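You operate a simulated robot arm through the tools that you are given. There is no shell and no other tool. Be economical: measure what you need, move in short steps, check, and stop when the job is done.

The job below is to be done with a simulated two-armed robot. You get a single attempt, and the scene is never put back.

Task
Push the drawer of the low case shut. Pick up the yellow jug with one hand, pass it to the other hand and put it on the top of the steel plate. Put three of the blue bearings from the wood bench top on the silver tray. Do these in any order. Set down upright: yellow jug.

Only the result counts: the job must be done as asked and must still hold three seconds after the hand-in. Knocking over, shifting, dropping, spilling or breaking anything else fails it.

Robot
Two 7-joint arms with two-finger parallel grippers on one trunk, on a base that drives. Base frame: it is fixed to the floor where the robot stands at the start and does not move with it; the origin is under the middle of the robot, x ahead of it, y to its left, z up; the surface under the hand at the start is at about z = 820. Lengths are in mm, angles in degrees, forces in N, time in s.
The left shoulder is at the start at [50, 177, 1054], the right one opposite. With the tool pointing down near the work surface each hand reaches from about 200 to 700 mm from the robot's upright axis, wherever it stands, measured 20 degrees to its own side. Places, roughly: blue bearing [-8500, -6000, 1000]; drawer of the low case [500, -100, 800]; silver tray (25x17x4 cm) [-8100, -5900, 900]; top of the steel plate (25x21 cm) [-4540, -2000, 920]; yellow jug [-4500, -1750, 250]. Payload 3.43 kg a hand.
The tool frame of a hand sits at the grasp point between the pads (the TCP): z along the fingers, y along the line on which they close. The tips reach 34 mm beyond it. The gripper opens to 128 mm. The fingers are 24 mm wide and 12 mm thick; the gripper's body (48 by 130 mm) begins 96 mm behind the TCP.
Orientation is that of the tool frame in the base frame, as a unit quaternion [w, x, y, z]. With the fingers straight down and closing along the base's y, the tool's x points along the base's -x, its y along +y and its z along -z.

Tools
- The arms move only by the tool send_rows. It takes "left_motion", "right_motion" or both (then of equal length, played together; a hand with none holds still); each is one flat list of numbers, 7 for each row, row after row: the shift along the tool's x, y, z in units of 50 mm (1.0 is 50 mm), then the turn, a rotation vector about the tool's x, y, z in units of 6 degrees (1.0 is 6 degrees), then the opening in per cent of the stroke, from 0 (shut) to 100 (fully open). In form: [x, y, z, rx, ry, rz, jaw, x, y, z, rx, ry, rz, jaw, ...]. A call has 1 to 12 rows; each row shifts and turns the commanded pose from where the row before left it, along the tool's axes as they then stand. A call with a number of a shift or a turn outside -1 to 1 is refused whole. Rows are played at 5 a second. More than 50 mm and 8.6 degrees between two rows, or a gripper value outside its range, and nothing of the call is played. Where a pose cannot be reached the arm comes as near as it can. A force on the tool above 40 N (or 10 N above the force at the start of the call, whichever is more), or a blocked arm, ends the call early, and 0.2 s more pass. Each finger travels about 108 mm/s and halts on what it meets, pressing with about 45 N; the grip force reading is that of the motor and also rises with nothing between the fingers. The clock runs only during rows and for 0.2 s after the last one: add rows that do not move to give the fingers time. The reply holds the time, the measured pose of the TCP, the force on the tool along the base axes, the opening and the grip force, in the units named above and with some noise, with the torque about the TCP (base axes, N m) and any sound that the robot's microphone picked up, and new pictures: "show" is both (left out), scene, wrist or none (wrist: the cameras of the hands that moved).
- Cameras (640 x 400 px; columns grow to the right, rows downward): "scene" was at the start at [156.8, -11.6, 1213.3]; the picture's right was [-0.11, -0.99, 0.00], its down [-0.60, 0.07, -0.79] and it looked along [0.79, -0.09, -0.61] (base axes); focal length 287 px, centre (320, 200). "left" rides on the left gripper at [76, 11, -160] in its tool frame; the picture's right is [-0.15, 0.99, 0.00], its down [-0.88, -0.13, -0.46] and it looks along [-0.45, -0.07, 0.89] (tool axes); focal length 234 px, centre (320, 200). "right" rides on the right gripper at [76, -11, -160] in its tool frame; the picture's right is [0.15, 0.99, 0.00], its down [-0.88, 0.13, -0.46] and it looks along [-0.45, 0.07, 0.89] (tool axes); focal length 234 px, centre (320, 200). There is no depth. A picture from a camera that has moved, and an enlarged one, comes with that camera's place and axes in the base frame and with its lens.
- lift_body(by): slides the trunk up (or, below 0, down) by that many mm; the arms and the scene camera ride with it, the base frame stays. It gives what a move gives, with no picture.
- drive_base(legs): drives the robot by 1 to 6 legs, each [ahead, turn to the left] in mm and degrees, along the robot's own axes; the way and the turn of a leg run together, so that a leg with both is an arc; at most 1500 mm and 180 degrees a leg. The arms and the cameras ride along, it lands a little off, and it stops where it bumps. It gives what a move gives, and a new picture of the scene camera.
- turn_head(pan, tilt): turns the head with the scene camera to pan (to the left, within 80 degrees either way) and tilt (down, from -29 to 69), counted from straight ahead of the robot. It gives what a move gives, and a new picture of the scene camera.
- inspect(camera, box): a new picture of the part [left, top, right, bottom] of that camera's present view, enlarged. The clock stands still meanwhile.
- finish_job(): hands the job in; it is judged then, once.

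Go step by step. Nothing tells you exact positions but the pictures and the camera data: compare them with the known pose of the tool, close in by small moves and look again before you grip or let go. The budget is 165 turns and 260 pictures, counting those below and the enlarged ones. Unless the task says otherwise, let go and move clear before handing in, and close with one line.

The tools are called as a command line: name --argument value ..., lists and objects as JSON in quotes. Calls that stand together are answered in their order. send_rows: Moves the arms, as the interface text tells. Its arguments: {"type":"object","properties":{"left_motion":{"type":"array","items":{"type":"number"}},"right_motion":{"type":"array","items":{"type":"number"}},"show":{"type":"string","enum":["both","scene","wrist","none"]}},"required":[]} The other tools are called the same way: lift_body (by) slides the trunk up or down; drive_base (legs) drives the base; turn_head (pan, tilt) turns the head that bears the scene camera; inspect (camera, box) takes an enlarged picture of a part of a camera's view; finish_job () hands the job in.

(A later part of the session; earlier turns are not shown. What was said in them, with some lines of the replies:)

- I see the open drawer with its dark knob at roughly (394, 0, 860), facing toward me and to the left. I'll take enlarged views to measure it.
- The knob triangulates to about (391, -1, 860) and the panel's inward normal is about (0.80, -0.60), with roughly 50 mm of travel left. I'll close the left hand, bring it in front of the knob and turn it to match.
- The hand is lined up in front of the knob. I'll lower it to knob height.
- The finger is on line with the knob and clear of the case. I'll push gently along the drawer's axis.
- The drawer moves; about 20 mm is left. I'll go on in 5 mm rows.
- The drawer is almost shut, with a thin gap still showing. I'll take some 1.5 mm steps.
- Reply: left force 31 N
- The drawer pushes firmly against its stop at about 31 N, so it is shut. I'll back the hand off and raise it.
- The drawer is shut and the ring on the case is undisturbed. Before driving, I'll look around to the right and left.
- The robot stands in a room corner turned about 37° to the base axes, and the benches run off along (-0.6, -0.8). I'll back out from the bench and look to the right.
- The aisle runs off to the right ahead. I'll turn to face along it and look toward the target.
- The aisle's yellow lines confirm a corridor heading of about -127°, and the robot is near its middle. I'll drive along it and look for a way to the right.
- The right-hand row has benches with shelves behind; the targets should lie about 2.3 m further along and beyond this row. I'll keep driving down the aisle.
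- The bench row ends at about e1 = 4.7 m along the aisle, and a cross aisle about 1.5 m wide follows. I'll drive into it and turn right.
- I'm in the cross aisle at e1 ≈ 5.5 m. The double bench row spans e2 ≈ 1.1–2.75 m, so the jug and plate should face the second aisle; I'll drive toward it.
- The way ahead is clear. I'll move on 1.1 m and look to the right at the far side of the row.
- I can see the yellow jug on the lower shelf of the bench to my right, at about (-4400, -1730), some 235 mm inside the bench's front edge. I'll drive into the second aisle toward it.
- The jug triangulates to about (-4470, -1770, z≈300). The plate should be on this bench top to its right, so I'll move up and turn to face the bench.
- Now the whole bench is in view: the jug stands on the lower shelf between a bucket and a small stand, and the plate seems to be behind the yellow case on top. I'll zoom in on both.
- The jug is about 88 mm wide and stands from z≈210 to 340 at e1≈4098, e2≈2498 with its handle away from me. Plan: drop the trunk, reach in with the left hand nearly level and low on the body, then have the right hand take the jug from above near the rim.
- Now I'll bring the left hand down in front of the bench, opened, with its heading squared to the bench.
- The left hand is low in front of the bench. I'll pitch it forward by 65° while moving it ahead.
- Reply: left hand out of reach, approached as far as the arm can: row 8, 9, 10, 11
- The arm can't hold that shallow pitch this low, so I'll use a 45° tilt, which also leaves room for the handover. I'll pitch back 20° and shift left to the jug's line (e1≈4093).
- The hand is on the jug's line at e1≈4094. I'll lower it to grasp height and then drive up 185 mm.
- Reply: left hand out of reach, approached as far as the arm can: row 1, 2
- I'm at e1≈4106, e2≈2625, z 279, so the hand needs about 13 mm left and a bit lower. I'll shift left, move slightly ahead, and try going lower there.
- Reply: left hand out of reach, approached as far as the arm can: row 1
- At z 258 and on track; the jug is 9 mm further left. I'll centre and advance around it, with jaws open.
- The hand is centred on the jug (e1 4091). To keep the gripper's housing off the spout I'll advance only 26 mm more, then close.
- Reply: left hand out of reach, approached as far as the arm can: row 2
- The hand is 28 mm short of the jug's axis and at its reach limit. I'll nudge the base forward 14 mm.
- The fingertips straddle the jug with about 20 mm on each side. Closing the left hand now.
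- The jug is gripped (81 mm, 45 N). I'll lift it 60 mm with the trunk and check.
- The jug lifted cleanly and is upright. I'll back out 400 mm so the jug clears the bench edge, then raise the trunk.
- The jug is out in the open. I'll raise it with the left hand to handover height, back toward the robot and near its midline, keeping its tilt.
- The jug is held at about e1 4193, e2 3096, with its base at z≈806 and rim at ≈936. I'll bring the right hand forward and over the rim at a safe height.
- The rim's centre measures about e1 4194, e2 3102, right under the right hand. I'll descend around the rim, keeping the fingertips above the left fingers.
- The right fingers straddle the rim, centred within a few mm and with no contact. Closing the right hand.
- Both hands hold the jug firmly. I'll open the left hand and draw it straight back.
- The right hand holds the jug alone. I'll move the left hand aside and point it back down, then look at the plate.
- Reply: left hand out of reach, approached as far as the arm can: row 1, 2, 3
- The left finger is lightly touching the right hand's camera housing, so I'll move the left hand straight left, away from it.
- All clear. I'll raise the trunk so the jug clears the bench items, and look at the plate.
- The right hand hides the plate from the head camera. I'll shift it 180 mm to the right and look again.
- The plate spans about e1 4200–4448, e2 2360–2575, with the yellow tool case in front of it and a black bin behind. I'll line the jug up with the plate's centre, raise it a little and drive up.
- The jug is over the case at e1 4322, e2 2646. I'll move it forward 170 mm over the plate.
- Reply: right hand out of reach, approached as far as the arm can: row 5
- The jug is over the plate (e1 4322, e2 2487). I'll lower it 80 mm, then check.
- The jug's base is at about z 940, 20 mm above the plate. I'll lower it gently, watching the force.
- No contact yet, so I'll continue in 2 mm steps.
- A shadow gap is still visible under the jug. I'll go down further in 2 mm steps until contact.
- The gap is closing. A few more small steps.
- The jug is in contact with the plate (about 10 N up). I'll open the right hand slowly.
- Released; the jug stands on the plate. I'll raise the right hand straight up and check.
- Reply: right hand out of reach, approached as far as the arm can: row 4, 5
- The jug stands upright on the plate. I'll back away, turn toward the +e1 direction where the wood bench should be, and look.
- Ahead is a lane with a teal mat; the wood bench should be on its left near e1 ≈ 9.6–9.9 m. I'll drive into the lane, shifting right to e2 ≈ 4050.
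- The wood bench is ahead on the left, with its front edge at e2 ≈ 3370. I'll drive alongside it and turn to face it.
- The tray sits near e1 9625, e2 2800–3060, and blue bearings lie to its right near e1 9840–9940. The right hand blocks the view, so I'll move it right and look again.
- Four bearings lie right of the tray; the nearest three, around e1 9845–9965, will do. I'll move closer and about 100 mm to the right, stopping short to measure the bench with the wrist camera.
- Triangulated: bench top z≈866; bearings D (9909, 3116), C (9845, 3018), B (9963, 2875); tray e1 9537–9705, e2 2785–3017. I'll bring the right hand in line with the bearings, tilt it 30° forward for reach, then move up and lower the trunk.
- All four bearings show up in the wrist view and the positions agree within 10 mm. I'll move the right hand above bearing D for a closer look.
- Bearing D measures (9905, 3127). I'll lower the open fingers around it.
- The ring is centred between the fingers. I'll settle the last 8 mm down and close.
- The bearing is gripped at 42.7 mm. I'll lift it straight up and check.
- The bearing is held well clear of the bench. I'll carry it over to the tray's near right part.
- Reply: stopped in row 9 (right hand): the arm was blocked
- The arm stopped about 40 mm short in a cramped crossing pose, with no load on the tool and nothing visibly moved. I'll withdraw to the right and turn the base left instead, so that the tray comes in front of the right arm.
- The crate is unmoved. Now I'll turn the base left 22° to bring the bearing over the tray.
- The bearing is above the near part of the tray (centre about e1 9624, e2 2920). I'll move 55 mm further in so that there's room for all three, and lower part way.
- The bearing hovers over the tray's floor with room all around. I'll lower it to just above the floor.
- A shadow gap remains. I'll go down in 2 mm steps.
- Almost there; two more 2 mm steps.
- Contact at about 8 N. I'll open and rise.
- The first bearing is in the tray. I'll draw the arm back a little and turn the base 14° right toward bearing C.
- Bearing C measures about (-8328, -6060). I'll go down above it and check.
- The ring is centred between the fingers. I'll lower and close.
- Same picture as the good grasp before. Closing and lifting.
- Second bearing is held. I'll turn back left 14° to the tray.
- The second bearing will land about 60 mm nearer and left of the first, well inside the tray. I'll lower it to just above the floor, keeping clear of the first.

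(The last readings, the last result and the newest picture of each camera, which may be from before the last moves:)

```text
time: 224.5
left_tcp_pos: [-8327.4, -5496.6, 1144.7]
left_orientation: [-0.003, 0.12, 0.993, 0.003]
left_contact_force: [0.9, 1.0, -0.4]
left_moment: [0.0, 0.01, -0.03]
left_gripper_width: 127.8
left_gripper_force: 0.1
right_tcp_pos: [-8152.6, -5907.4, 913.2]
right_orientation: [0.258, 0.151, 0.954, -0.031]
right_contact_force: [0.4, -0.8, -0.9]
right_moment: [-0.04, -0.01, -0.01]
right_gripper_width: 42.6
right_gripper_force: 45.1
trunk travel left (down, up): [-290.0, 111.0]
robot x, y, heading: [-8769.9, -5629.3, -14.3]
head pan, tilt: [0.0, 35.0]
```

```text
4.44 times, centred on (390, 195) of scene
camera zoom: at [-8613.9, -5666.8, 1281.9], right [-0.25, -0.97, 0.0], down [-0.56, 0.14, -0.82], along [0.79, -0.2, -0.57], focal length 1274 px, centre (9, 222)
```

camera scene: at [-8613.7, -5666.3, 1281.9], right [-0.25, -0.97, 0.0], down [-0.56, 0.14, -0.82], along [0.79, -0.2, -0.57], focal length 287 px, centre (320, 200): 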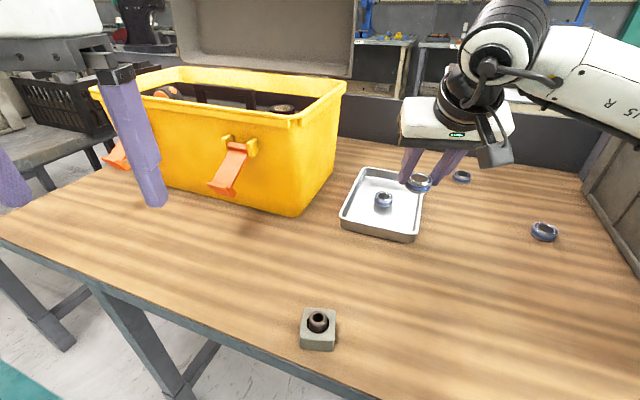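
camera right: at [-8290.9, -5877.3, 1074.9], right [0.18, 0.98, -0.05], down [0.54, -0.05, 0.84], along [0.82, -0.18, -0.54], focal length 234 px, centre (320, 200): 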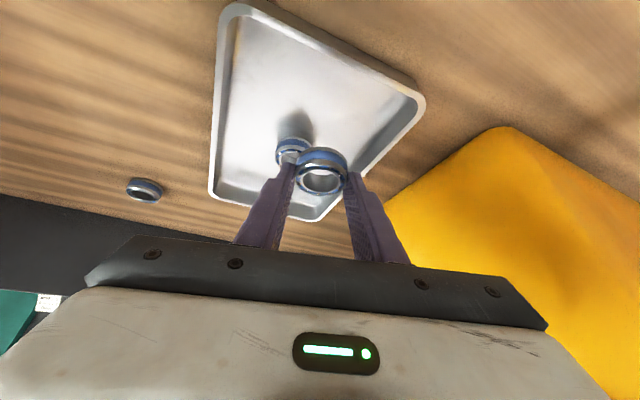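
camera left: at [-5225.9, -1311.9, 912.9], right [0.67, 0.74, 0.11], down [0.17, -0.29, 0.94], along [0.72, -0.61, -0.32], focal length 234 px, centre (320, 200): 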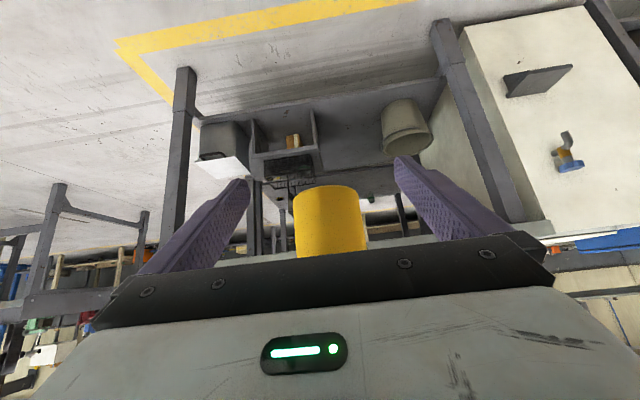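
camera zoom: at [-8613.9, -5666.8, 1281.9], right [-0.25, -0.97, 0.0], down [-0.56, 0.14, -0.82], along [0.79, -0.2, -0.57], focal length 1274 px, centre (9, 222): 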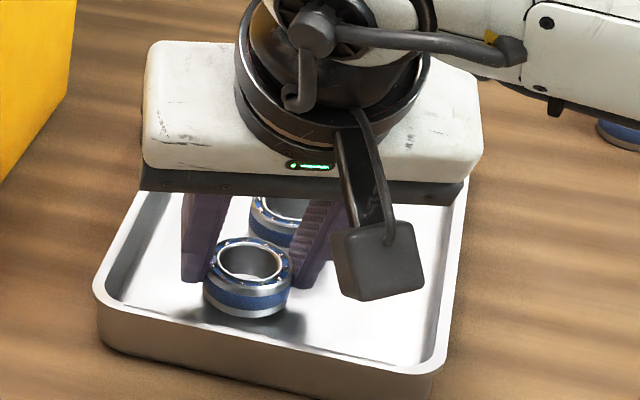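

It's a few mm above the floor. One more 1.5 mm, then release gently and rise.

send_rows --right_motion '[0.015, 0, 0.026, 0, 0, 0, 0, 0, 0, 0, 0, 0, 0, 36, 0, 0, 0, 0, 0, 0, 42, 0, 0, 0, 0, 0, 0, 48, -0.2, 0, -0.35, 0, 0, 0, 48, -0.4, 0, -0.69, 0, 0, 0, 48, -0.45, 0, -0.78, 0, 0, 0, 50, -0.45, 0, -0.78, 0, 0, 0, 60]' --show "none"

inspect --camera "scene" --box '[310, 120, 470, 260]'

```text
time: 226.3
left_tcp_pos: [-8327.7, -5497.0, 1143.9]
left_orientation: [-0.003, 0.121, 0.993, 0.003]
left_contact_force: [0.1, 0.6, -0.1]
left_moment: [0.02, 0.0, 0.03]
left_gripper_width: 127.9
left_gripper_force: 0.0
right_tcp_pos: [-8154.5, -5910.0, 1061.5]
right_orientation: [0.258, 0.152, 0.954, -0.031]
right_contact_force: [0.1, 0.0, 0.8]
right_moment: [0.01, 0.02, 0.01]
right_gripper_width: 76.7
right_gripper_force: 0.1
trunk travel left (down, up): [-290.0, 111.0]
robot x, y, heading: [-8768.6, -5626.3, -14.2]
head pan, tilt: [0.0, 35.0]
```

```text
2.86 times, centred on (390, 190) of scene
camera zoom: at [-8614.2, -5666.5, 1281.9], right [-0.25, -0.97, 0.0], down [-0.56, 0.14, -0.82], along [0.79, -0.2, -0.57], focal length 819 px, centre (120, 229)
```

zoom: 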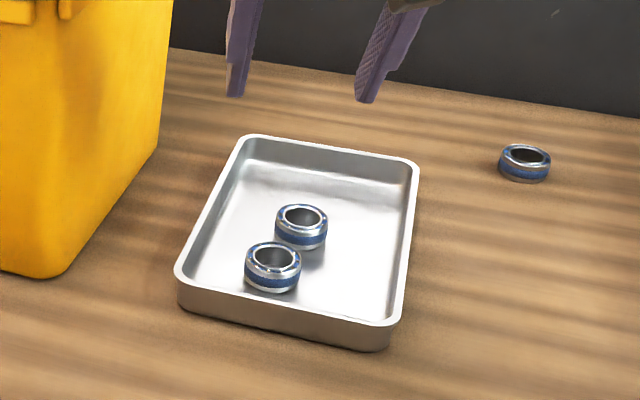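

Both bearings sit in the tray. I'll turn 24° right toward bearing B, the last one needed.

drive_base --legs '[[0, -24.3]]'

send_rows --right_motion '[0, -0.5, 0, 0, -1, 0, 60, 0, -0.5, 0, 0, -1, 0, 60, 0, 0, 0, 0, 0, 0, 60]' --show "wrist"

```text
time: 227.9
left_tcp_pos: [-8314.1, -5689.1, 1143.9]
left_orientation: [-0.003, 0.326, 0.945, 0.004]
left_contact_force: [-0.6, 0.0, -0.2]
left_moment: [0.01, 0.0, -0.01]
left_gripper_width: 128.2
left_gripper_force: 0.0
right_tcp_pos: [-8323.7, -6136.6, 1060.0]
right_orientation: [0.247, 0.348, 0.901, -0.083]
right_contact_force: [-0.8, -0.2, 0.6]
right_moment: [0.03, -0.05, 0.02]
right_gripper_width: 76.9
right_gripper_force: 0.0
trunk travel left (down, up): [-290.0, 111.0]
robot x, y, heading: [-8767.4, -5628.7, -38.5]
head pan, tilt: [0.0, 35.0]
camera scene: at [-8643.5, -5726.6, 1281.9], right [-0.62, -0.78, 0.0], down [-0.45, 0.36, -0.82], along [0.64, -0.51, -0.57], focal length 287 px, centre (320, 200)
```

scene: 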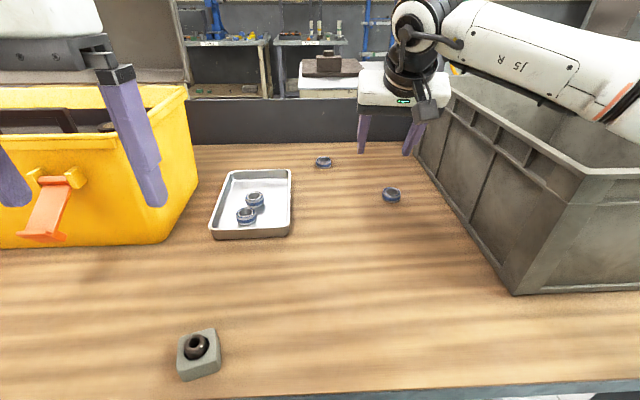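

```text
time: 228.7
left_tcp_pos: [-8314.6, -5688.3, 1144.3]
left_orientation: [-0.003, 0.326, 0.945, 0.004]
left_contact_force: [-0.3, 0.1, 0.0]
left_moment: [0.03, 0.03, 0.02]
left_gripper_width: 127.9
left_gripper_force: 0.0
right_tcp_pos: [-8357.3, -6172.7, 1059.4]
right_orientation: [0.34, 0.337, 0.87, -0.121]
right_contact_force: [0.0, 0.2, -0.3]
right_moment: [-0.04, 0.03, 0.01]
right_gripper_width: 76.7
right_gripper_force: 0.0
trunk travel left (down, up): [-290.0, 111.0]
robot x, y, heading: [-8765.8, -5623.7, -38.3]
head pan, tilt: [0.0, 35.0]
camera right: at [-8487.3, -6073.1, 1126.8], right [0.58, 0.81, -0.08], down [0.33, -0.15, 0.93], along [0.74, -0.57, -0.36], focal length 234 px, centre (320, 200)
```

right: 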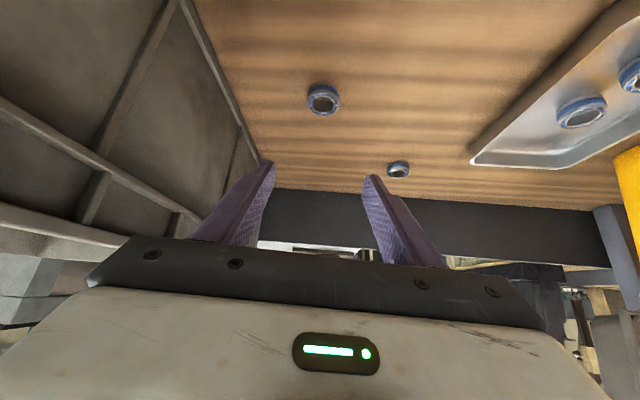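

Bearing B measures about (-8290, -6236). I'll move the tilted hand down above it.

send_rows --right_motion '[0.087, -0.015, 0.853, 0, 0, 0, 60, 0.087, -0.015, 0.853, 0, 0, 0, 60, 0.087, -0.015, 0.853, 0, 0, 0, 60, 0, 0, 0, 0, 0, 0, 60]'

```text
time: 229.7
left_tcp_pos: [-8312.9, -5688.2, 1143.1]
left_orientation: [-0.002, 0.326, 0.945, 0.003]
left_contact_force: [0.1, 0.1, 0.7]
left_moment: [0.02, 0.0, -0.01]
left_gripper_width: 127.8
left_gripper_force: 0.1
right_tcp_pos: [-8298.8, -6225.9, 957.1]
right_orientation: [0.339, 0.337, 0.87, -0.12]
right_contact_force: [-1.0, -0.1, 0.0]
right_moment: [0.03, -0.02, -0.02]
right_gripper_width: 76.5
right_gripper_force: 0.1
trunk travel left (down, up): [-290.0, 111.0]
robot x, y, heading: [-8766.9, -5625.8, -38.4]
head pan, tilt: [0.0, 35.0]
camera scene: at [-8643.8, -5725.3, 1282.1], right [-0.62, -0.78, 0.0], down [-0.45, 0.36, -0.82], along [0.64, -0.51, -0.57], focal length 287 px, centre (320, 200)
camera right: at [-8430.6, -6125.1, 1024.5], right [0.58, 0.81, -0.08], down [0.33, -0.15, 0.93], along [0.74, -0.57, -0.35], focal length 234 px, centre (320, 200)
```

scene: 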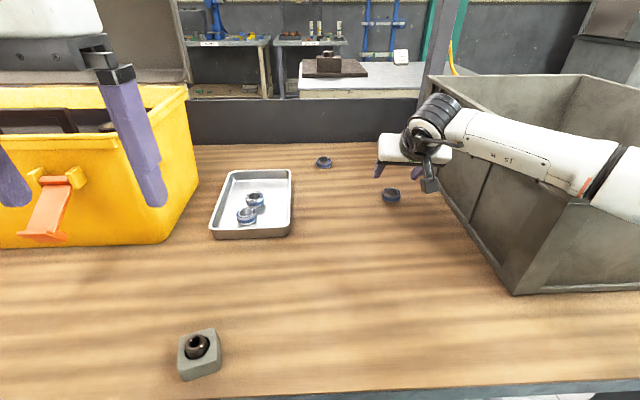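
right: 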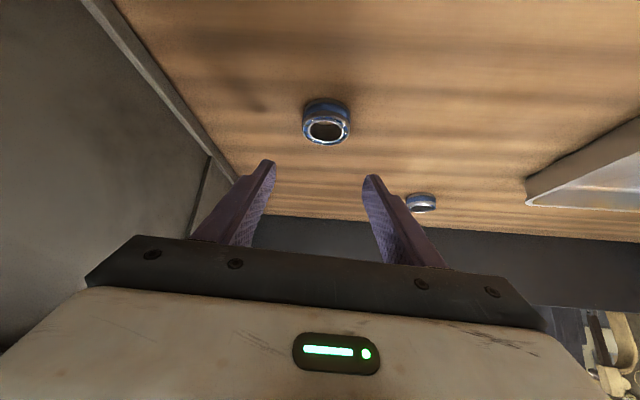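

The forearm passes close to the crate's rim, so I'll inspect it before lowering.

inspect --camera "scene" --box '[380, 70, 640, 232]'

turn_head --pan -30 --tilt 40

```text
2.46 times, centred on (510, 151) of scene
camera zoom: at [-8643.8, -5725.3, 1282.1], right [-0.62, -0.78, 0.0], down [-0.45, 0.36, -0.82], along [0.64, -0.51, -0.57], focal length 706 px, centre (-148, 321)
```

zoom: 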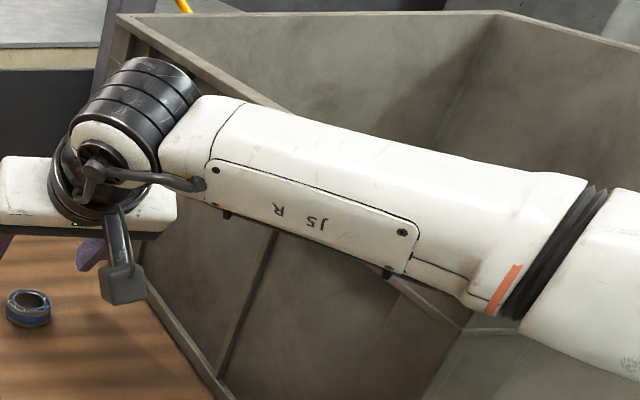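

```text
time: 230.7
left_tcp_pos: [-8313.7, -5687.7, 1143.3]
left_orientation: [-0.001, 0.326, 0.945, 0.003]
left_contact_force: [0.0, 0.3, -0.4]
left_moment: [0.02, 0.04, -0.02]
left_gripper_width: 127.8
left_gripper_force: 0.0
right_tcp_pos: [-8300.3, -6224.5, 956.9]
right_orientation: [0.339, 0.337, 0.87, -0.12]
right_contact_force: [-0.9, 0.5, -0.5]
right_moment: [-0.03, -0.01, -0.01]
right_gripper_width: 76.8
right_gripper_force: 0.1
trunk travel left (down, up): [-290.0, 111.0]
robot x, y, heading: [-8768.5, -5623.8, -38.3]
head pan, tilt: [-30.0, 40.0]
camera scene: at [-8681.3, -5749.6, 1274.5], right [-0.93, -0.37, 0.0], down [-0.24, 0.6, -0.77], along [0.28, -0.71, -0.64], focal length 287 px, centre (320, 200)
```

scene: 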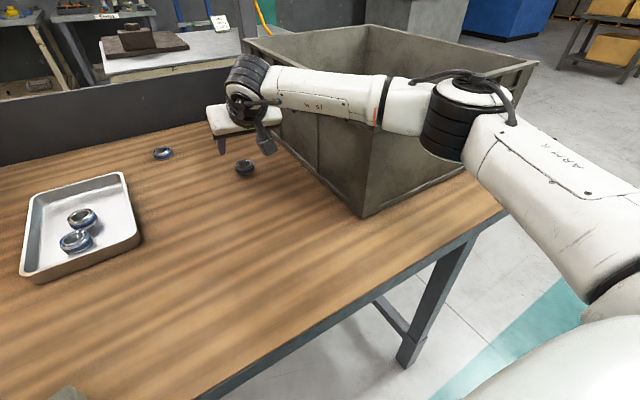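

The forearm would hit the crate's rim if I lowered here, so I'll use the left arm for this bearing, as its elbow points away from the crate. First I'll withdraw and straighten the right hand.

send_rows --right_motion '[-0.6, 0, -0.67, 0, 0, 0, 60, -0.6, 0, -0.67, 0, 0, 0, 60, 0.7, 0, -0.63, 0, 0, 0, 60, 0.7, 0, -0.63, 0, 0, 0, 60, 0.7, 0, -0.63, 0, 0, 0, 60, 0, 0, 0, 0, 1, 0, 60, 0, 0, 0, 0, 1, 0, 60, 0, 0, 0, 0, 1, 0, 60, 0, 0, 0, 0, 1, 0, 60, 0, 0, 0, 0, 1, 0, 60, 0, 0, 0, 0, 1, 0, 60, 0, 0, 0, 0, 1, 0, 60]' --show "none"

send_rows --right_motion '[0.9, 0, 0, 0, 0, 0, 60, 0.9, 0, 0, 0, 0, 0, 60, 0.9, 0, 0, 0, 0, 0, 60, 0.9, 0, 0, 0, 0, 0, 60, 0.9, 0, 0, 0, 0, 0, 60, 0, 0, -0.8, 0, 0, 0, 60, 0, 0, -0.8, 0, 0, 0, 60]' --show "scene"

```text
time: 233.3
left_tcp_pos: [-8313.4, -5689.2, 1143.6]
left_orientation: [-0.002, 0.326, 0.945, 0.003]
left_contact_force: [0.0, 0.8, 0.5]
left_moment: [-0.02, 0.02, -0.02]
left_gripper_width: 128.0
left_gripper_force: 0.0
right_tcp_pos: [-8406.4, -6130.1, 1044.7]
right_orientation: [0.004, 0.357, 0.934, 0.01]
right_contact_force: [-0.9, -0.5, 0.6]
right_moment: [-0.02, -0.02, -0.01]
right_gripper_width: 76.9
right_gripper_force: 0.2
trunk travel left (down, up): [-290.0, 111.0]
robot x, y, heading: [-8766.7, -5628.7, -38.4]
head pan, tilt: [-30.0, 40.0]
```

```text
time: 234.9
left_tcp_pos: [-8313.6, -5689.3, 1143.9]
left_orientation: [-0.002, 0.327, 0.945, 0.004]
left_contact_force: [-0.2, -0.2, 1.1]
left_moment: [0.0, -0.03, -0.02]
left_gripper_width: 128.2
left_gripper_force: 0.0
right_tcp_pos: [-8576.5, -5980.2, 1125.5]
right_orientation: [0.005, 0.358, 0.934, 0.009]
right_contact_force: [-0.9, 0.2, -0.4]
right_moment: [0.02, 0.0, 0.01]
right_gripper_width: 76.9
right_gripper_force: 0.1
trunk travel left (down, up): [-290.0, 111.0]
robot x, y, heading: [-8769.4, -5622.4, -38.4]
head pan, tilt: [-30.0, 40.0]
camera scene: at [-8681.2, -5750.0, 1274.4], right [-0.93, -0.37, 0.0], down [-0.24, 0.6, -0.77], along [0.28, -0.71, -0.64], focal length 287 px, centre (320, 200)
```

scene: 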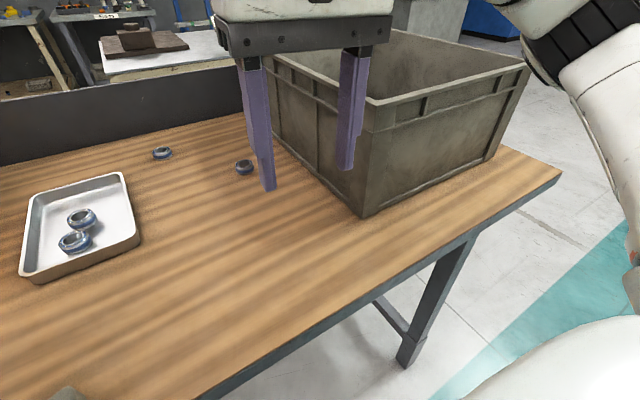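

The right hand is clear. I'll turn the base 26.5° right so bearing B lies ahead of the left shoulder, then tilt the left hand 36° forward.

drive_base --legs '[[0, -26.6]]'

turn_head --pan 10 --tilt 38

send_rows --left_motion '[0, 0, 0, 0, -1, 0, 60, 0, 0, 0, 0, -1, 0, 60, 0, 0, 0, 0, -1, 0, 60, 0, 0, 0, 0, -1, 0, 60, 0, 0, 0, 0, -1, 0, 60, 0, 0, 0, 0, -1, 0, 60, 0, 0, 0, 0, 0, 0, 60]' --show "wrist"

```text
time: 236.6
left_tcp_pos: [-8390.9, -5886.8, 1144.2]
left_orientation: [-0.001, 0.536, 0.844, 0.004]
left_contact_force: [-0.1, -0.3, 0.0]
left_moment: [0.02, -0.02, -0.02]
left_gripper_width: 128.0
left_gripper_force: 0.0
right_tcp_pos: [-8757.3, -6030.1, 1125.3]
right_orientation: [0.007, 0.565, 0.825, 0.007]
right_contact_force: [0.8, -0.1, 0.3]
right_moment: [0.03, 0.01, -0.01]
right_gripper_width: 76.8
right_gripper_force: 0.1
trunk travel left (down, up): [-290.0, 111.0]
robot x, y, heading: [-8766.3, -5627.0, -64.9]
head pan, tilt: [-30.0, 40.0]
camera scene: at [-8745.8, -5776.4, 1274.3], right [-1.0, 0.09, 0.0], down [0.06, 0.64, -0.77], along [-0.07, -0.76, -0.64], focal length 287 px, centre (320, 200)
```

scene: 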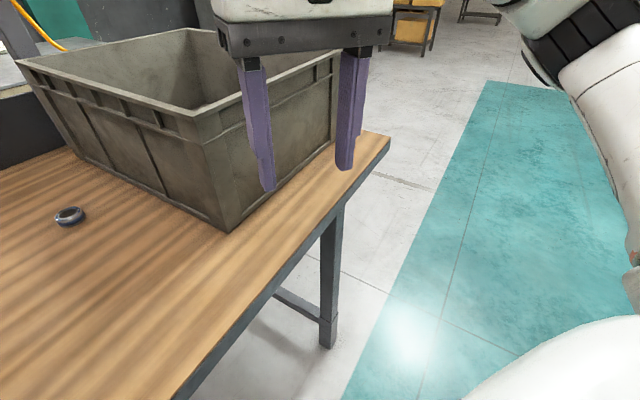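

```text
time: 237.7
left_tcp_pos: [-8390.0, -5886.4, 1145.3]
left_orientation: [-0.002, 0.536, 0.844, 0.004]
left_contact_force: [-0.1, 0.9, -0.1]
left_moment: [0.01, -0.01, -0.02]
left_gripper_width: 128.0
left_gripper_force: 0.1
right_tcp_pos: [-8755.3, -6029.8, 1125.6]
right_orientation: [0.006, 0.565, 0.825, 0.007]
right_contact_force: [0.0, -0.3, 0.7]
right_moment: [0.05, 0.01, -0.04]
right_gripper_width: 76.9
right_gripper_force: 0.1
trunk travel left (down, up): [-290.0, 111.0]
robot x, y, heading: [-8765.8, -5630.4, -65.2]
head pan, tilt: [10.0, 38.0]
camera scene: at [-8688.6, -5762.4, 1277.3], right [-0.82, -0.57, 0.0], down [-0.35, 0.51, -0.79], along [0.45, -0.65, -0.62], focal length 287 px, centre (320, 200)
```

scene: 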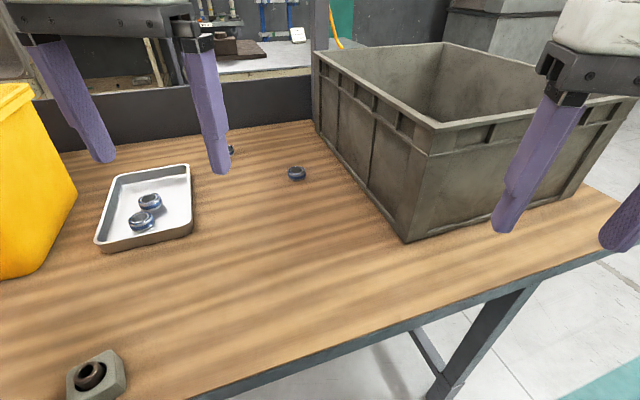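

```text
time: 239.3
left_tcp_pos: [-8392.2, -5886.8, 1142.7]
left_orientation: [0.26, 0.512, 0.803, -0.162]
left_contact_force: [-0.5, 0.1, 0.0]
left_moment: [0.02, 0.01, -0.03]
left_gripper_width: 77.0
left_gripper_force: 0.0
right_tcp_pos: [-8755.6, -6030.8, 1123.9]
right_orientation: [0.006, 0.564, 0.825, 0.007]
right_contact_force: [-1.0, -0.1, -0.2]
right_moment: [0.01, 0.01, 0.02]
right_gripper_width: 76.6
right_gripper_force: 0.0
trunk travel left (down, up): [-290.0, 111.0]
robot x, y, heading: [-8772.2, -5623.7, -65.3]
head pan, tilt: [10.0, 38.0]
camera left: at [-8447.4, -5742.5, 1230.1], right [0.95, 0.31, 0.09], down [0.07, -0.46, 0.88], along [0.32, -0.83, -0.46], focal length 234 px, centre (320, 200)
```

left: 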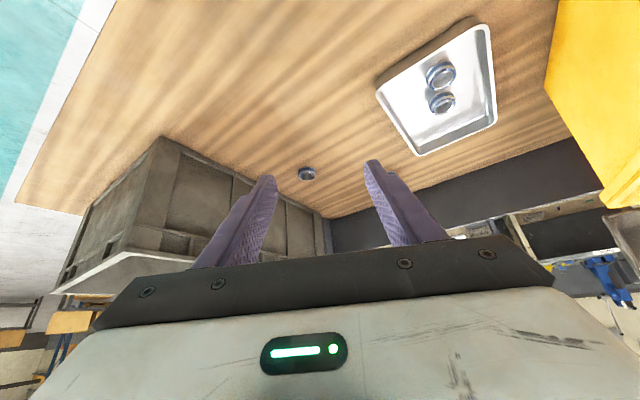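

Bearing B appears at about (-8286, -6240) from the left hand. I'll advance the left hand toward it, keeping some height.

send_rows --left_motion '[-0.46, -0.153, 0.826, 0, 0, 0, 60, -0.46, -0.153, 0.826, 0, 0, 0, 60, -0.46, -0.153, 0.826, 0, 0, 0, 60, -0.46, -0.153, 0.826, 0, 0, 0, 60, -0.46, -0.153, 0.826, 0, 0, 0, 60, -0.46, -0.153, 0.826, 0, 0, 0, 60, -0.46, -0.153, 0.826, 0, 0, 0, 60, 0, 0, 0, 0, 0, 0, 60]'

```text
time: 241.1
left_tcp_pos: [-8312.1, -6178.5, 1001.4]
left_orientation: [0.261, 0.512, 0.802, -0.162]
left_contact_force: [0.5, -0.1, -0.8]
left_moment: [0.01, -0.03, 0.0]
left_gripper_width: 76.9
left_gripper_force: 0.0
right_tcp_pos: [-8755.6, -6029.1, 1126.1]
right_orientation: [0.006, 0.565, 0.825, 0.008]
right_contact_force: [0.0, 0.0, 0.2]
right_moment: [-0.02, 0.02, -0.03]
right_gripper_width: 77.1
right_gripper_force: 0.1
trunk travel left (down, up): [-290.0, 111.0]
robot x, y, heading: [-8769.1, -5626.1, -65.2]
head pan, tilt: [10.0, 38.0]
camera scene: at [-8688.5, -5762.1, 1277.4], right [-0.82, -0.57, 0.0], down [-0.35, 0.51, -0.79], along [0.45, -0.65, -0.62], focal length 287 px, centre (320, 200)
camera left: at [-8368.5, -6035.2, 1088.3], right [0.95, 0.31, 0.09], down [0.07, -0.46, 0.88], along [0.32, -0.83, -0.46], focal length 234 px, centre (320, 200)
```

scene: 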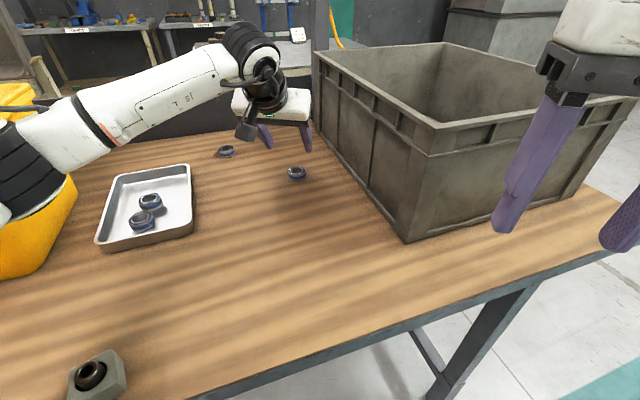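
left: 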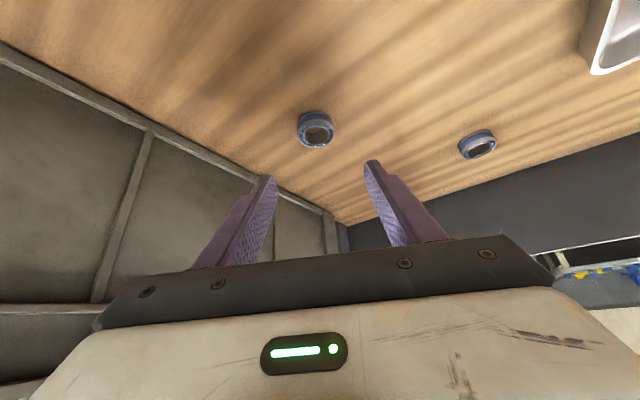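

On track, and the elbow stays clear of the yellow bin. I'll move in over the ring.

send_rows --left_motion '[-0.17, -0.02, 0.74, 0, 0, 0, 60, -0.17, -0.02, 0.74, 0, 0, 0, 60, 0.22, 0, 0.304, 0, 0, 0, 60, 0, 0, 0, 0, 0, 0, 60]'

```text
time: 242.1
left_tcp_pos: [-8290.3, -6233.4, 932.8]
left_orientation: [0.259, 0.512, 0.803, -0.162]
left_contact_force: [0.1, -0.2, -0.1]
left_moment: [0.01, -0.01, -0.03]
left_gripper_width: 77.1
left_gripper_force: 0.1
right_tcp_pos: [-8756.6, -6029.5, 1124.1]
right_orientation: [0.006, 0.565, 0.825, 0.007]
right_contact_force: [0.1, -0.1, 0.3]
right_moment: [-0.03, -0.01, 0.01]
right_gripper_width: 77.0
right_gripper_force: 0.2
trunk travel left (down, up): [-290.0, 111.0]
robot x, y, heading: [-8765.6, -5624.8, -65.2]
head pan, tilt: [10.0, 38.0]
camera scene: at [-8688.6, -5762.4, 1277.4], right [-0.82, -0.57, 0.0], down [-0.35, 0.51, -0.79], along [0.45, -0.65, -0.62], focal length 287 px, centre (320, 200)
camera left: at [-8345.5, -6088.0, 1019.6], right [0.95, 0.31, 0.09], down [0.07, -0.47, 0.88], along [0.32, -0.83, -0.46], focal length 234 px, centre (320, 200)
```

scene: 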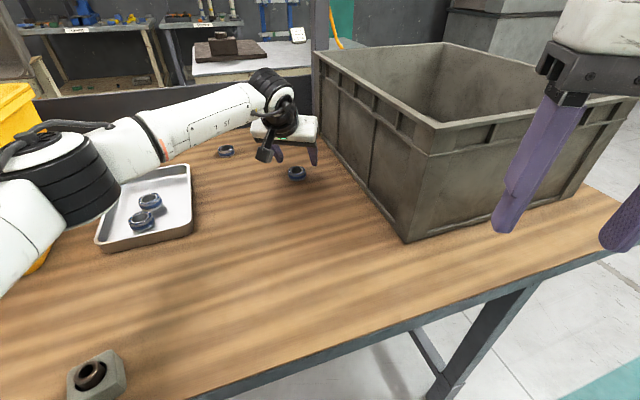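
left: 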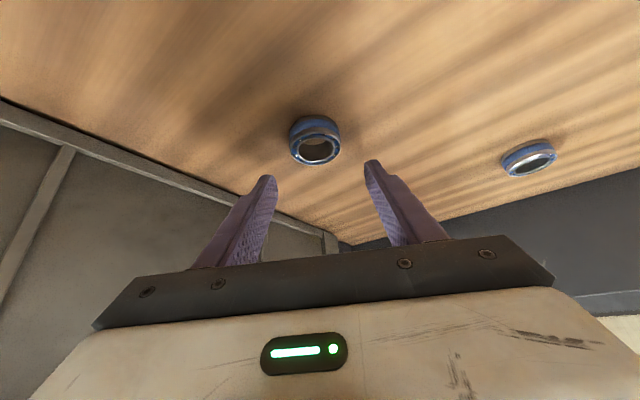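

The ring is well placed between the fingers. I'll go down the last 28 mm and look.

send_rows --left_motion '[0.189, 0.02, 0.209, 0, 0, 0, 60, 0.175, 0.02, 0.19, 0, 0, 0, 60, 0, 0, 0, 0, 0, 0, 60]' --show "none"

inspect --camera "left" --box '[220, 90, 420, 250]'

```text
time: 242.9
left_tcp_pos: [-8288.3, -6228.0, 906.6]
left_orientation: [0.26, 0.512, 0.803, -0.162]
left_contact_force: [0.1, -0.1, -0.6]
left_moment: [0.0, 0.03, 0.0]
left_gripper_width: 76.9
left_gripper_force: 0.0
right_tcp_pos: [-8756.8, -6030.1, 1126.3]
right_orientation: [0.006, 0.565, 0.825, 0.007]
right_contact_force: [0.0, -0.2, -0.2]
right_moment: [0.02, 0.03, -0.02]
right_gripper_width: 76.9
right_gripper_force: 0.1
trunk travel left (down, up): [-290.0, 111.0]
robot x, y, heading: [-8766.0, -5625.1, -65.2]
head pan, tilt: [10.0, 38.0]
```

```text
2.50 times, centred on (320, 170) of left
camera zoom: at [-8344.3, -6084.0, 993.2], right [0.95, 0.31, 0.09], down [0.07, -0.47, 0.88], along [0.32, -0.83, -0.46], focal length 585 px, centre (320, 275)
```

zoom: 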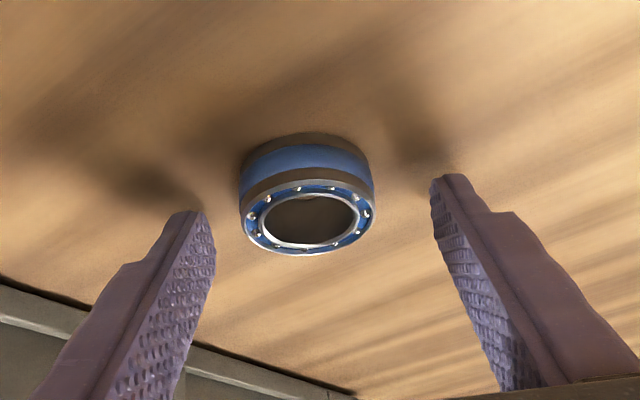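

Slightly off to one side by 4 mm; I'll correct that, close and lift.

send_rows --left_motion '[-0.03, -0.08, 0.05, 0, 0, 0, 60, 0, 0, 0, 0, 0, 0, 45, 0, 0, 0, 0, 0, 0, 30, 0, 0, 0, 0, 0, 0, 15, 0, 0, 0, 0, 0, 0, 0, -0.18, 0, -0.24, 0, 0, 0, 0, -0.4, 0, -0.56, 0, 0, 0, 0, -0.5, 0, -0.7, 0, 0, 0, 0, -0.5, 0, -0.7, 0, 0, 0, 0]' --show "wrist"

```text
time: 244.9
left_tcp_pos: [-8291.5, -6232.8, 1041.2]
left_orientation: [0.26, 0.512, 0.803, -0.162]
left_contact_force: [-0.1, 0.0, -1.2]
left_moment: [-0.01, 0.04, 0.02]
left_gripper_width: 42.6
left_gripper_force: 44.8
right_tcp_pos: [-8756.9, -6030.8, 1125.8]
right_orientation: [0.007, 0.565, 0.825, 0.008]
right_contact_force: [0.3, -0.2, 0.0]
right_moment: [0.02, -0.02, 0.01]
right_gripper_width: 76.9
right_gripper_force: 0.0
trunk travel left (down, up): [-290.0, 111.0]
robot x, y, heading: [-8769.1, -5625.6, -64.9]
head pan, tilt: [10.0, 38.0]
camera left: at [-8347.7, -6088.4, 1128.0], right [0.95, 0.31, 0.09], down [0.07, -0.47, 0.88], along [0.32, -0.83, -0.46], focal length 234 px, centre (320, 200)
```

left: 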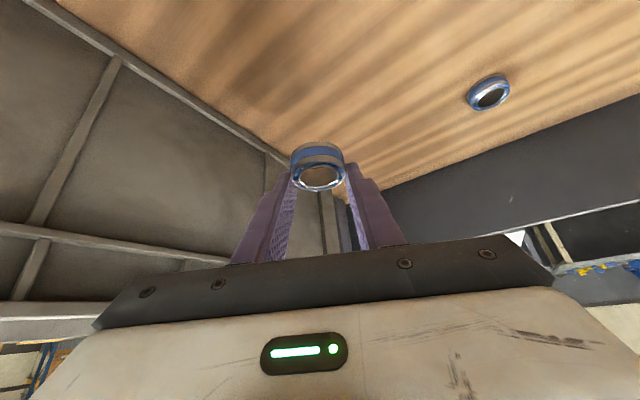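

The third bearing is held. I'll turn back left 24° so the left hand comes over the far part of the tray.

drive_base --legs '[[0, 23.8]]'

inspect --camera "left" --box '[0, 0, 640, 400]'

```text
time: 246.5
left_tcp_pos: [-8087.5, -5989.2, 1039.5]
left_orientation: [0.288, 0.336, 0.891, -0.105]
left_contact_force: [-0.4, 0.5, -0.8]
left_moment: [-0.03, 0.0, 0.04]
left_gripper_width: 42.8
left_gripper_force: 45.3
right_tcp_pos: [-8594.9, -5991.4, 1125.4]
right_orientation: [0.004, 0.383, 0.924, 0.009]
right_contact_force: [0.5, -0.2, -0.9]
right_moment: [0.01, -0.01, -0.01]
right_gripper_width: 76.8
right_gripper_force: 0.0
trunk travel left (down, up): [-290.0, 111.0]
robot x, y, heading: [-8768.0, -5624.4, -41.4]
head pan, tilt: [10.0, 38.0]
camera scene: at [-8640.7, -5719.2, 1277.3], right [-0.52, -0.85, 0.0], down [-0.53, 0.32, -0.79], along [0.67, -0.41, -0.62], focal length 287 px, centre (320, 200)
```

scene: 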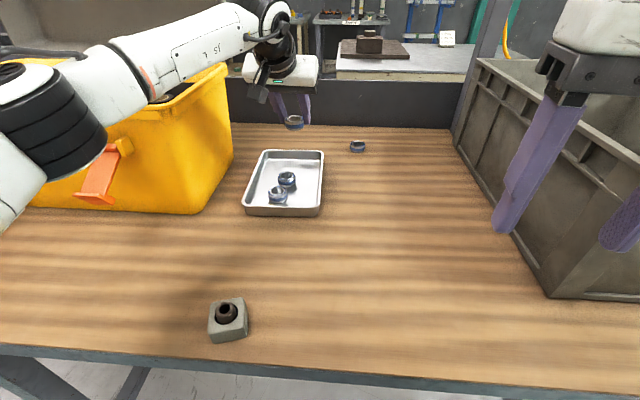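

```text
1.00 times, centred on (320, 200) of left (not enlarged: the box is as wide or as high as the picture)
camera zoom: at [-8196.4, -5880.1, 1127.1], right [0.74, 0.67, 0.09], down [0.25, -0.4, 0.88], along [0.62, -0.63, -0.46], focal length 234 px, centre (320, 200)
```

zoom: 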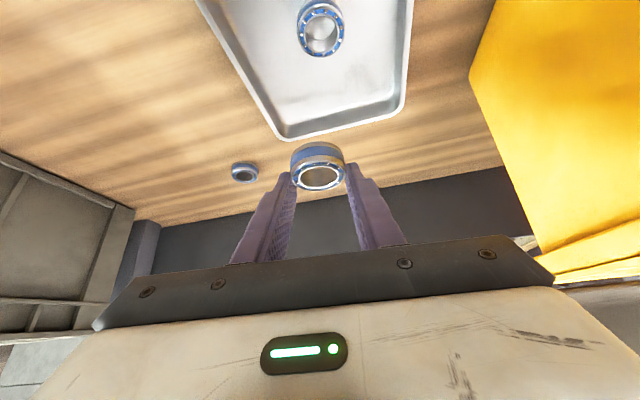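

The held bearing is above the tray's far end, with the forearm clear of the bin. I'll trim by 11 mm and lower to about 10 mm above the floor.

send_rows --left_motion '[-0.18, 0.1, 0.13, 0, 0, 0, 0, 0.472, 0, 0.653, 0, 0, 0, 0, 0.472, 0, 0.653, 0, 0, 0, 0, 0.45, 0, 0.62, 0, 0, 0, 0, 0, 0, 0, 0, 0, 0, 0]'

inspect --camera "scene" --box '[220, 90, 380, 230]'

```text
time: 247.7
left_tcp_pos: [-8075.8, -5992.3, 921.0]
left_orientation: [0.288, 0.336, 0.891, -0.105]
left_contact_force: [0.9, 0.1, -1.5]
left_moment: [-0.01, 0.04, -0.01]
left_gripper_width: 42.8
left_gripper_force: 45.1
right_tcp_pos: [-8596.0, -5992.8, 1125.1]
right_orientation: [0.004, 0.384, 0.923, 0.008]
right_contact_force: [0.1, -0.2, 0.7]
right_moment: [0.0, -0.03, -0.03]
right_gripper_width: 76.7
right_gripper_force: 0.0
trunk travel left (down, up): [-290.0, 111.0]
robot x, y, heading: [-8769.6, -5626.5, -41.2]
head pan, tilt: [10.0, 38.0]
camera scene: at [-8641.2, -5719.5, 1277.4], right [-0.52, -0.85, 0.0], down [-0.52, 0.32, -0.79], along [0.67, -0.41, -0.62], focal length 287 px, centre (320, 200)
camera left: at [-8185.1, -5883.3, 1008.7], right [0.74, 0.67, 0.09], down [0.25, -0.4, 0.88], along [0.62, -0.63, -0.46], focal length 234 px, centre (320, 200)
```

scene: 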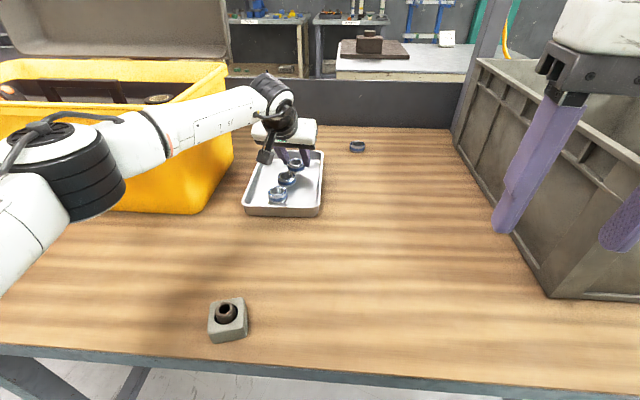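
left: 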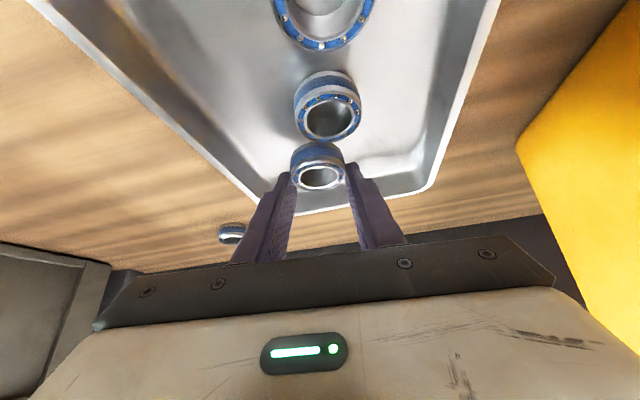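

```text
2.86 times, centred on (300, 160) of scene
camera zoom: at [-8641.2, -5719.5, 1277.4], right [-0.52, -0.85, 0.0], down [-0.52, 0.32, -0.79], along [0.67, -0.41, -0.62], focal length 819 px, centre (377, 314)
```

zoom: 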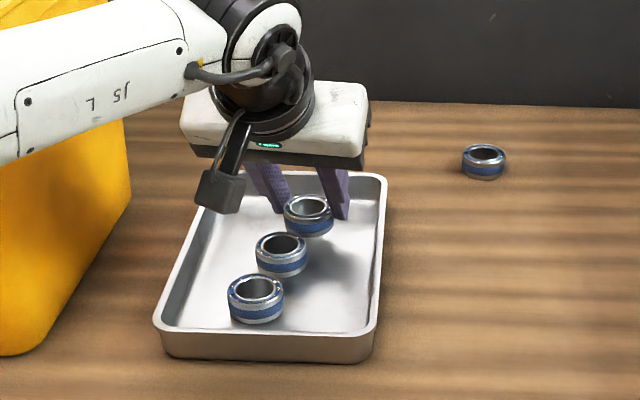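

It's lined up beyond the first bearing with a gap. I'll lower it in 3 mm steps.

send_rows --left_motion '[0.035, 0, 0.049, 0, 0, 0, 0, 0.035, 0, 0.049, 0, 0, 0, 0, 0.035, 0, 0.049, 0, 0, 0, 0, 0, 0, 0, 0, 0, 0, 0]' --show "none"

inspect --camera "scene" --box '[250, 135, 340, 210]'

inspect --camera "left" --box '[220, 60, 440, 240]'

```text
time: 248.7
left_tcp_pos: [-8075.2, -5992.4, 913.5]
left_orientation: [0.287, 0.336, 0.891, -0.105]
left_contact_force: [-0.4, -0.1, -0.8]
left_moment: [0.02, 0.02, 0.0]
left_gripper_width: 42.5
left_gripper_force: 45.2
right_tcp_pos: [-8594.3, -5992.4, 1125.6]
right_orientation: [0.004, 0.383, 0.923, 0.009]
right_contact_force: [0.5, -0.3, -0.3]
right_moment: [0.01, -0.01, 0.01]
right_gripper_width: 76.9
right_gripper_force: 0.1
trunk travel left (down, up): [-290.0, 111.0]
robot x, y, heading: [-8770.3, -5626.3, -41.4]
head pan, tilt: [10.0, 38.0]
```

```text
5.33 times, centred on (295, 172) of scene
camera zoom: at [-8641.1, -5719.6, 1277.3], right [-0.52, -0.85, 0.0], down [-0.53, 0.32, -0.79], along [0.67, -0.41, -0.62], focal length 1529 px, centre (453, 347)
```

zoom: 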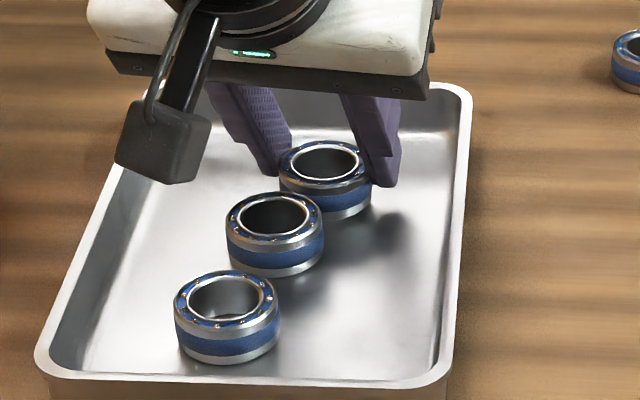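

```text
2.22 times, centred on (330, 150) of left
camera zoom: at [-8185.1, -5882.8, 999.3], right [0.74, 0.67, 0.09], down [0.25, -0.4, 0.88], along [0.62, -0.63, -0.46], focal length 520 px, centre (298, 311)
```

zoom: 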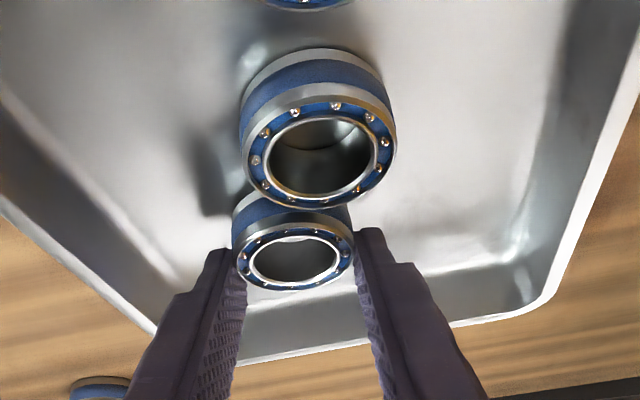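

Still a few mm up, and clear of its neighbour. I'll lower 3 mm more, release gently and rise.

send_rows --left_motion '[0.02, 0, 0.028, 0, 0, 0, 0, 0.015, 0, 0.022, 0, 0, 0, 0, 0, 0, 0, 0, 0, 0, 36, 0, 0, 0, 0, 0, 0, 40, 0, 0, 0, 0, 0, 0, 43, -0.12, 0, -0.16, 0, 0, 0, 43, -0.3, 0, -0.4, 0, 0, 0, 43, -0.5, 0, -0.7, 0, 0, 0, 43, -0.5, 0, -0.7, 0, 0, 0, 43, -0.5, 0, -0.7, 0, 0, 0, 50]' --show "none"

inspect --camera "scene" --box '[220, 90, 380, 230]'

```text
time: 250.9
left_tcp_pos: [-8076.2, -5994.2, 1074.5]
left_orientation: [0.287, 0.336, 0.891, -0.105]
left_contact_force: [0.2, 0.9, 0.9]
left_moment: [0.03, -0.03, 0.03]
left_gripper_width: 63.8
left_gripper_force: 0.0
right_tcp_pos: [-8595.5, -5990.2, 1124.4]
right_orientation: [0.005, 0.383, 0.924, 0.009]
right_contact_force: [-0.2, 0.3, 0.0]
right_moment: [-0.02, -0.01, -0.02]
right_gripper_width: 76.5
right_gripper_force: 0.1
trunk travel left (down, up): [-290.0, 111.0]
robot x, y, heading: [-8768.3, -5624.6, -41.4]
head pan, tilt: [10.0, 38.0]
```

```text
2.86 times, centred on (300, 160) of scene
camera zoom: at [-8641.8, -5719.5, 1277.4], right [-0.52, -0.85, 0.0], down [-0.52, 0.32, -0.79], along [0.67, -0.41, -0.62], focal length 819 px, centre (377, 314)
```

zoom: 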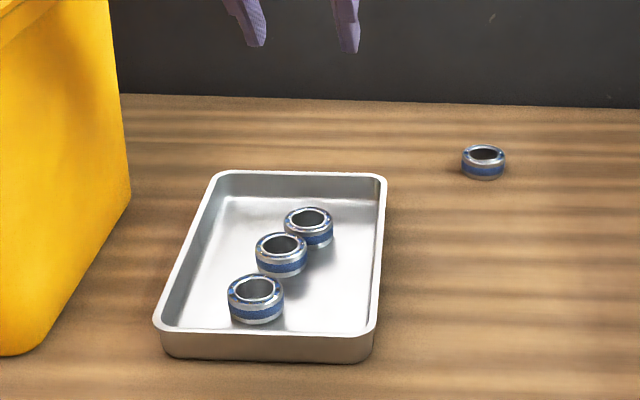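

All three bearings lie flat in the tray and the fourth is untouched. I'll back the robot away and then hand in.

drive_base --legs '[[-250, 0]]'

```text
time: 252.8
left_tcp_pos: [-8264.1, -5826.6, 1075.1]
left_orientation: [0.287, 0.335, 0.891, -0.105]
left_contact_force: [-1.1, 0.4, 0.2]
left_moment: [-0.05, 0.01, -0.01]
left_gripper_width: 64.4
left_gripper_force: 0.0
right_tcp_pos: [-8782.3, -5823.9, 1125.7]
right_orientation: [0.004, 0.383, 0.924, 0.009]
right_contact_force: [-0.2, 0.9, 0.3]
right_moment: [-0.02, 0.0, 0.0]
right_gripper_width: 76.6
right_gripper_force: 0.1
trunk travel left (down, up): [-290.0, 111.0]
robot x, y, heading: [-8956.7, -5458.5, -41.3]
head pan, tilt: [10.0, 38.0]
camera scene: at [-8829.0, -5553.2, 1277.5], right [-0.52, -0.85, 0.0], down [-0.52, 0.32, -0.79], along [0.67, -0.41, -0.62], focal length 287 px, centre (320, 200)
```

scene: 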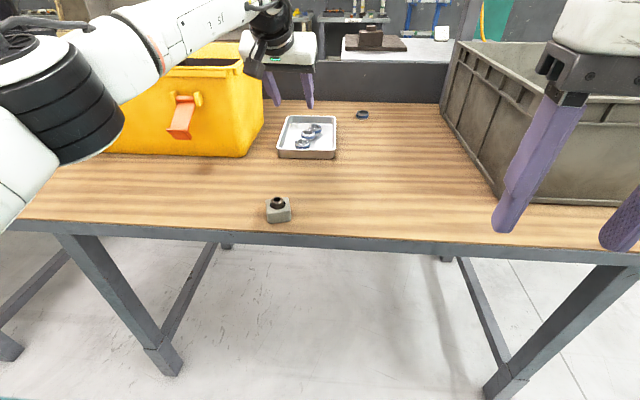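

Everything is in place: the drawer is shut, the jug stands upright on the steel plate, and three bearings are in the tray with both hands clear. Handing in.

finish_job

```text
The job is handed in.
```

I've handed the job in: the drawer is shut, and the yellow jug went from left hand to right and stands upright on the steel plate. Three blue bearings lie flat on the silver tray, which moved about 7 mm when I set the first one down.
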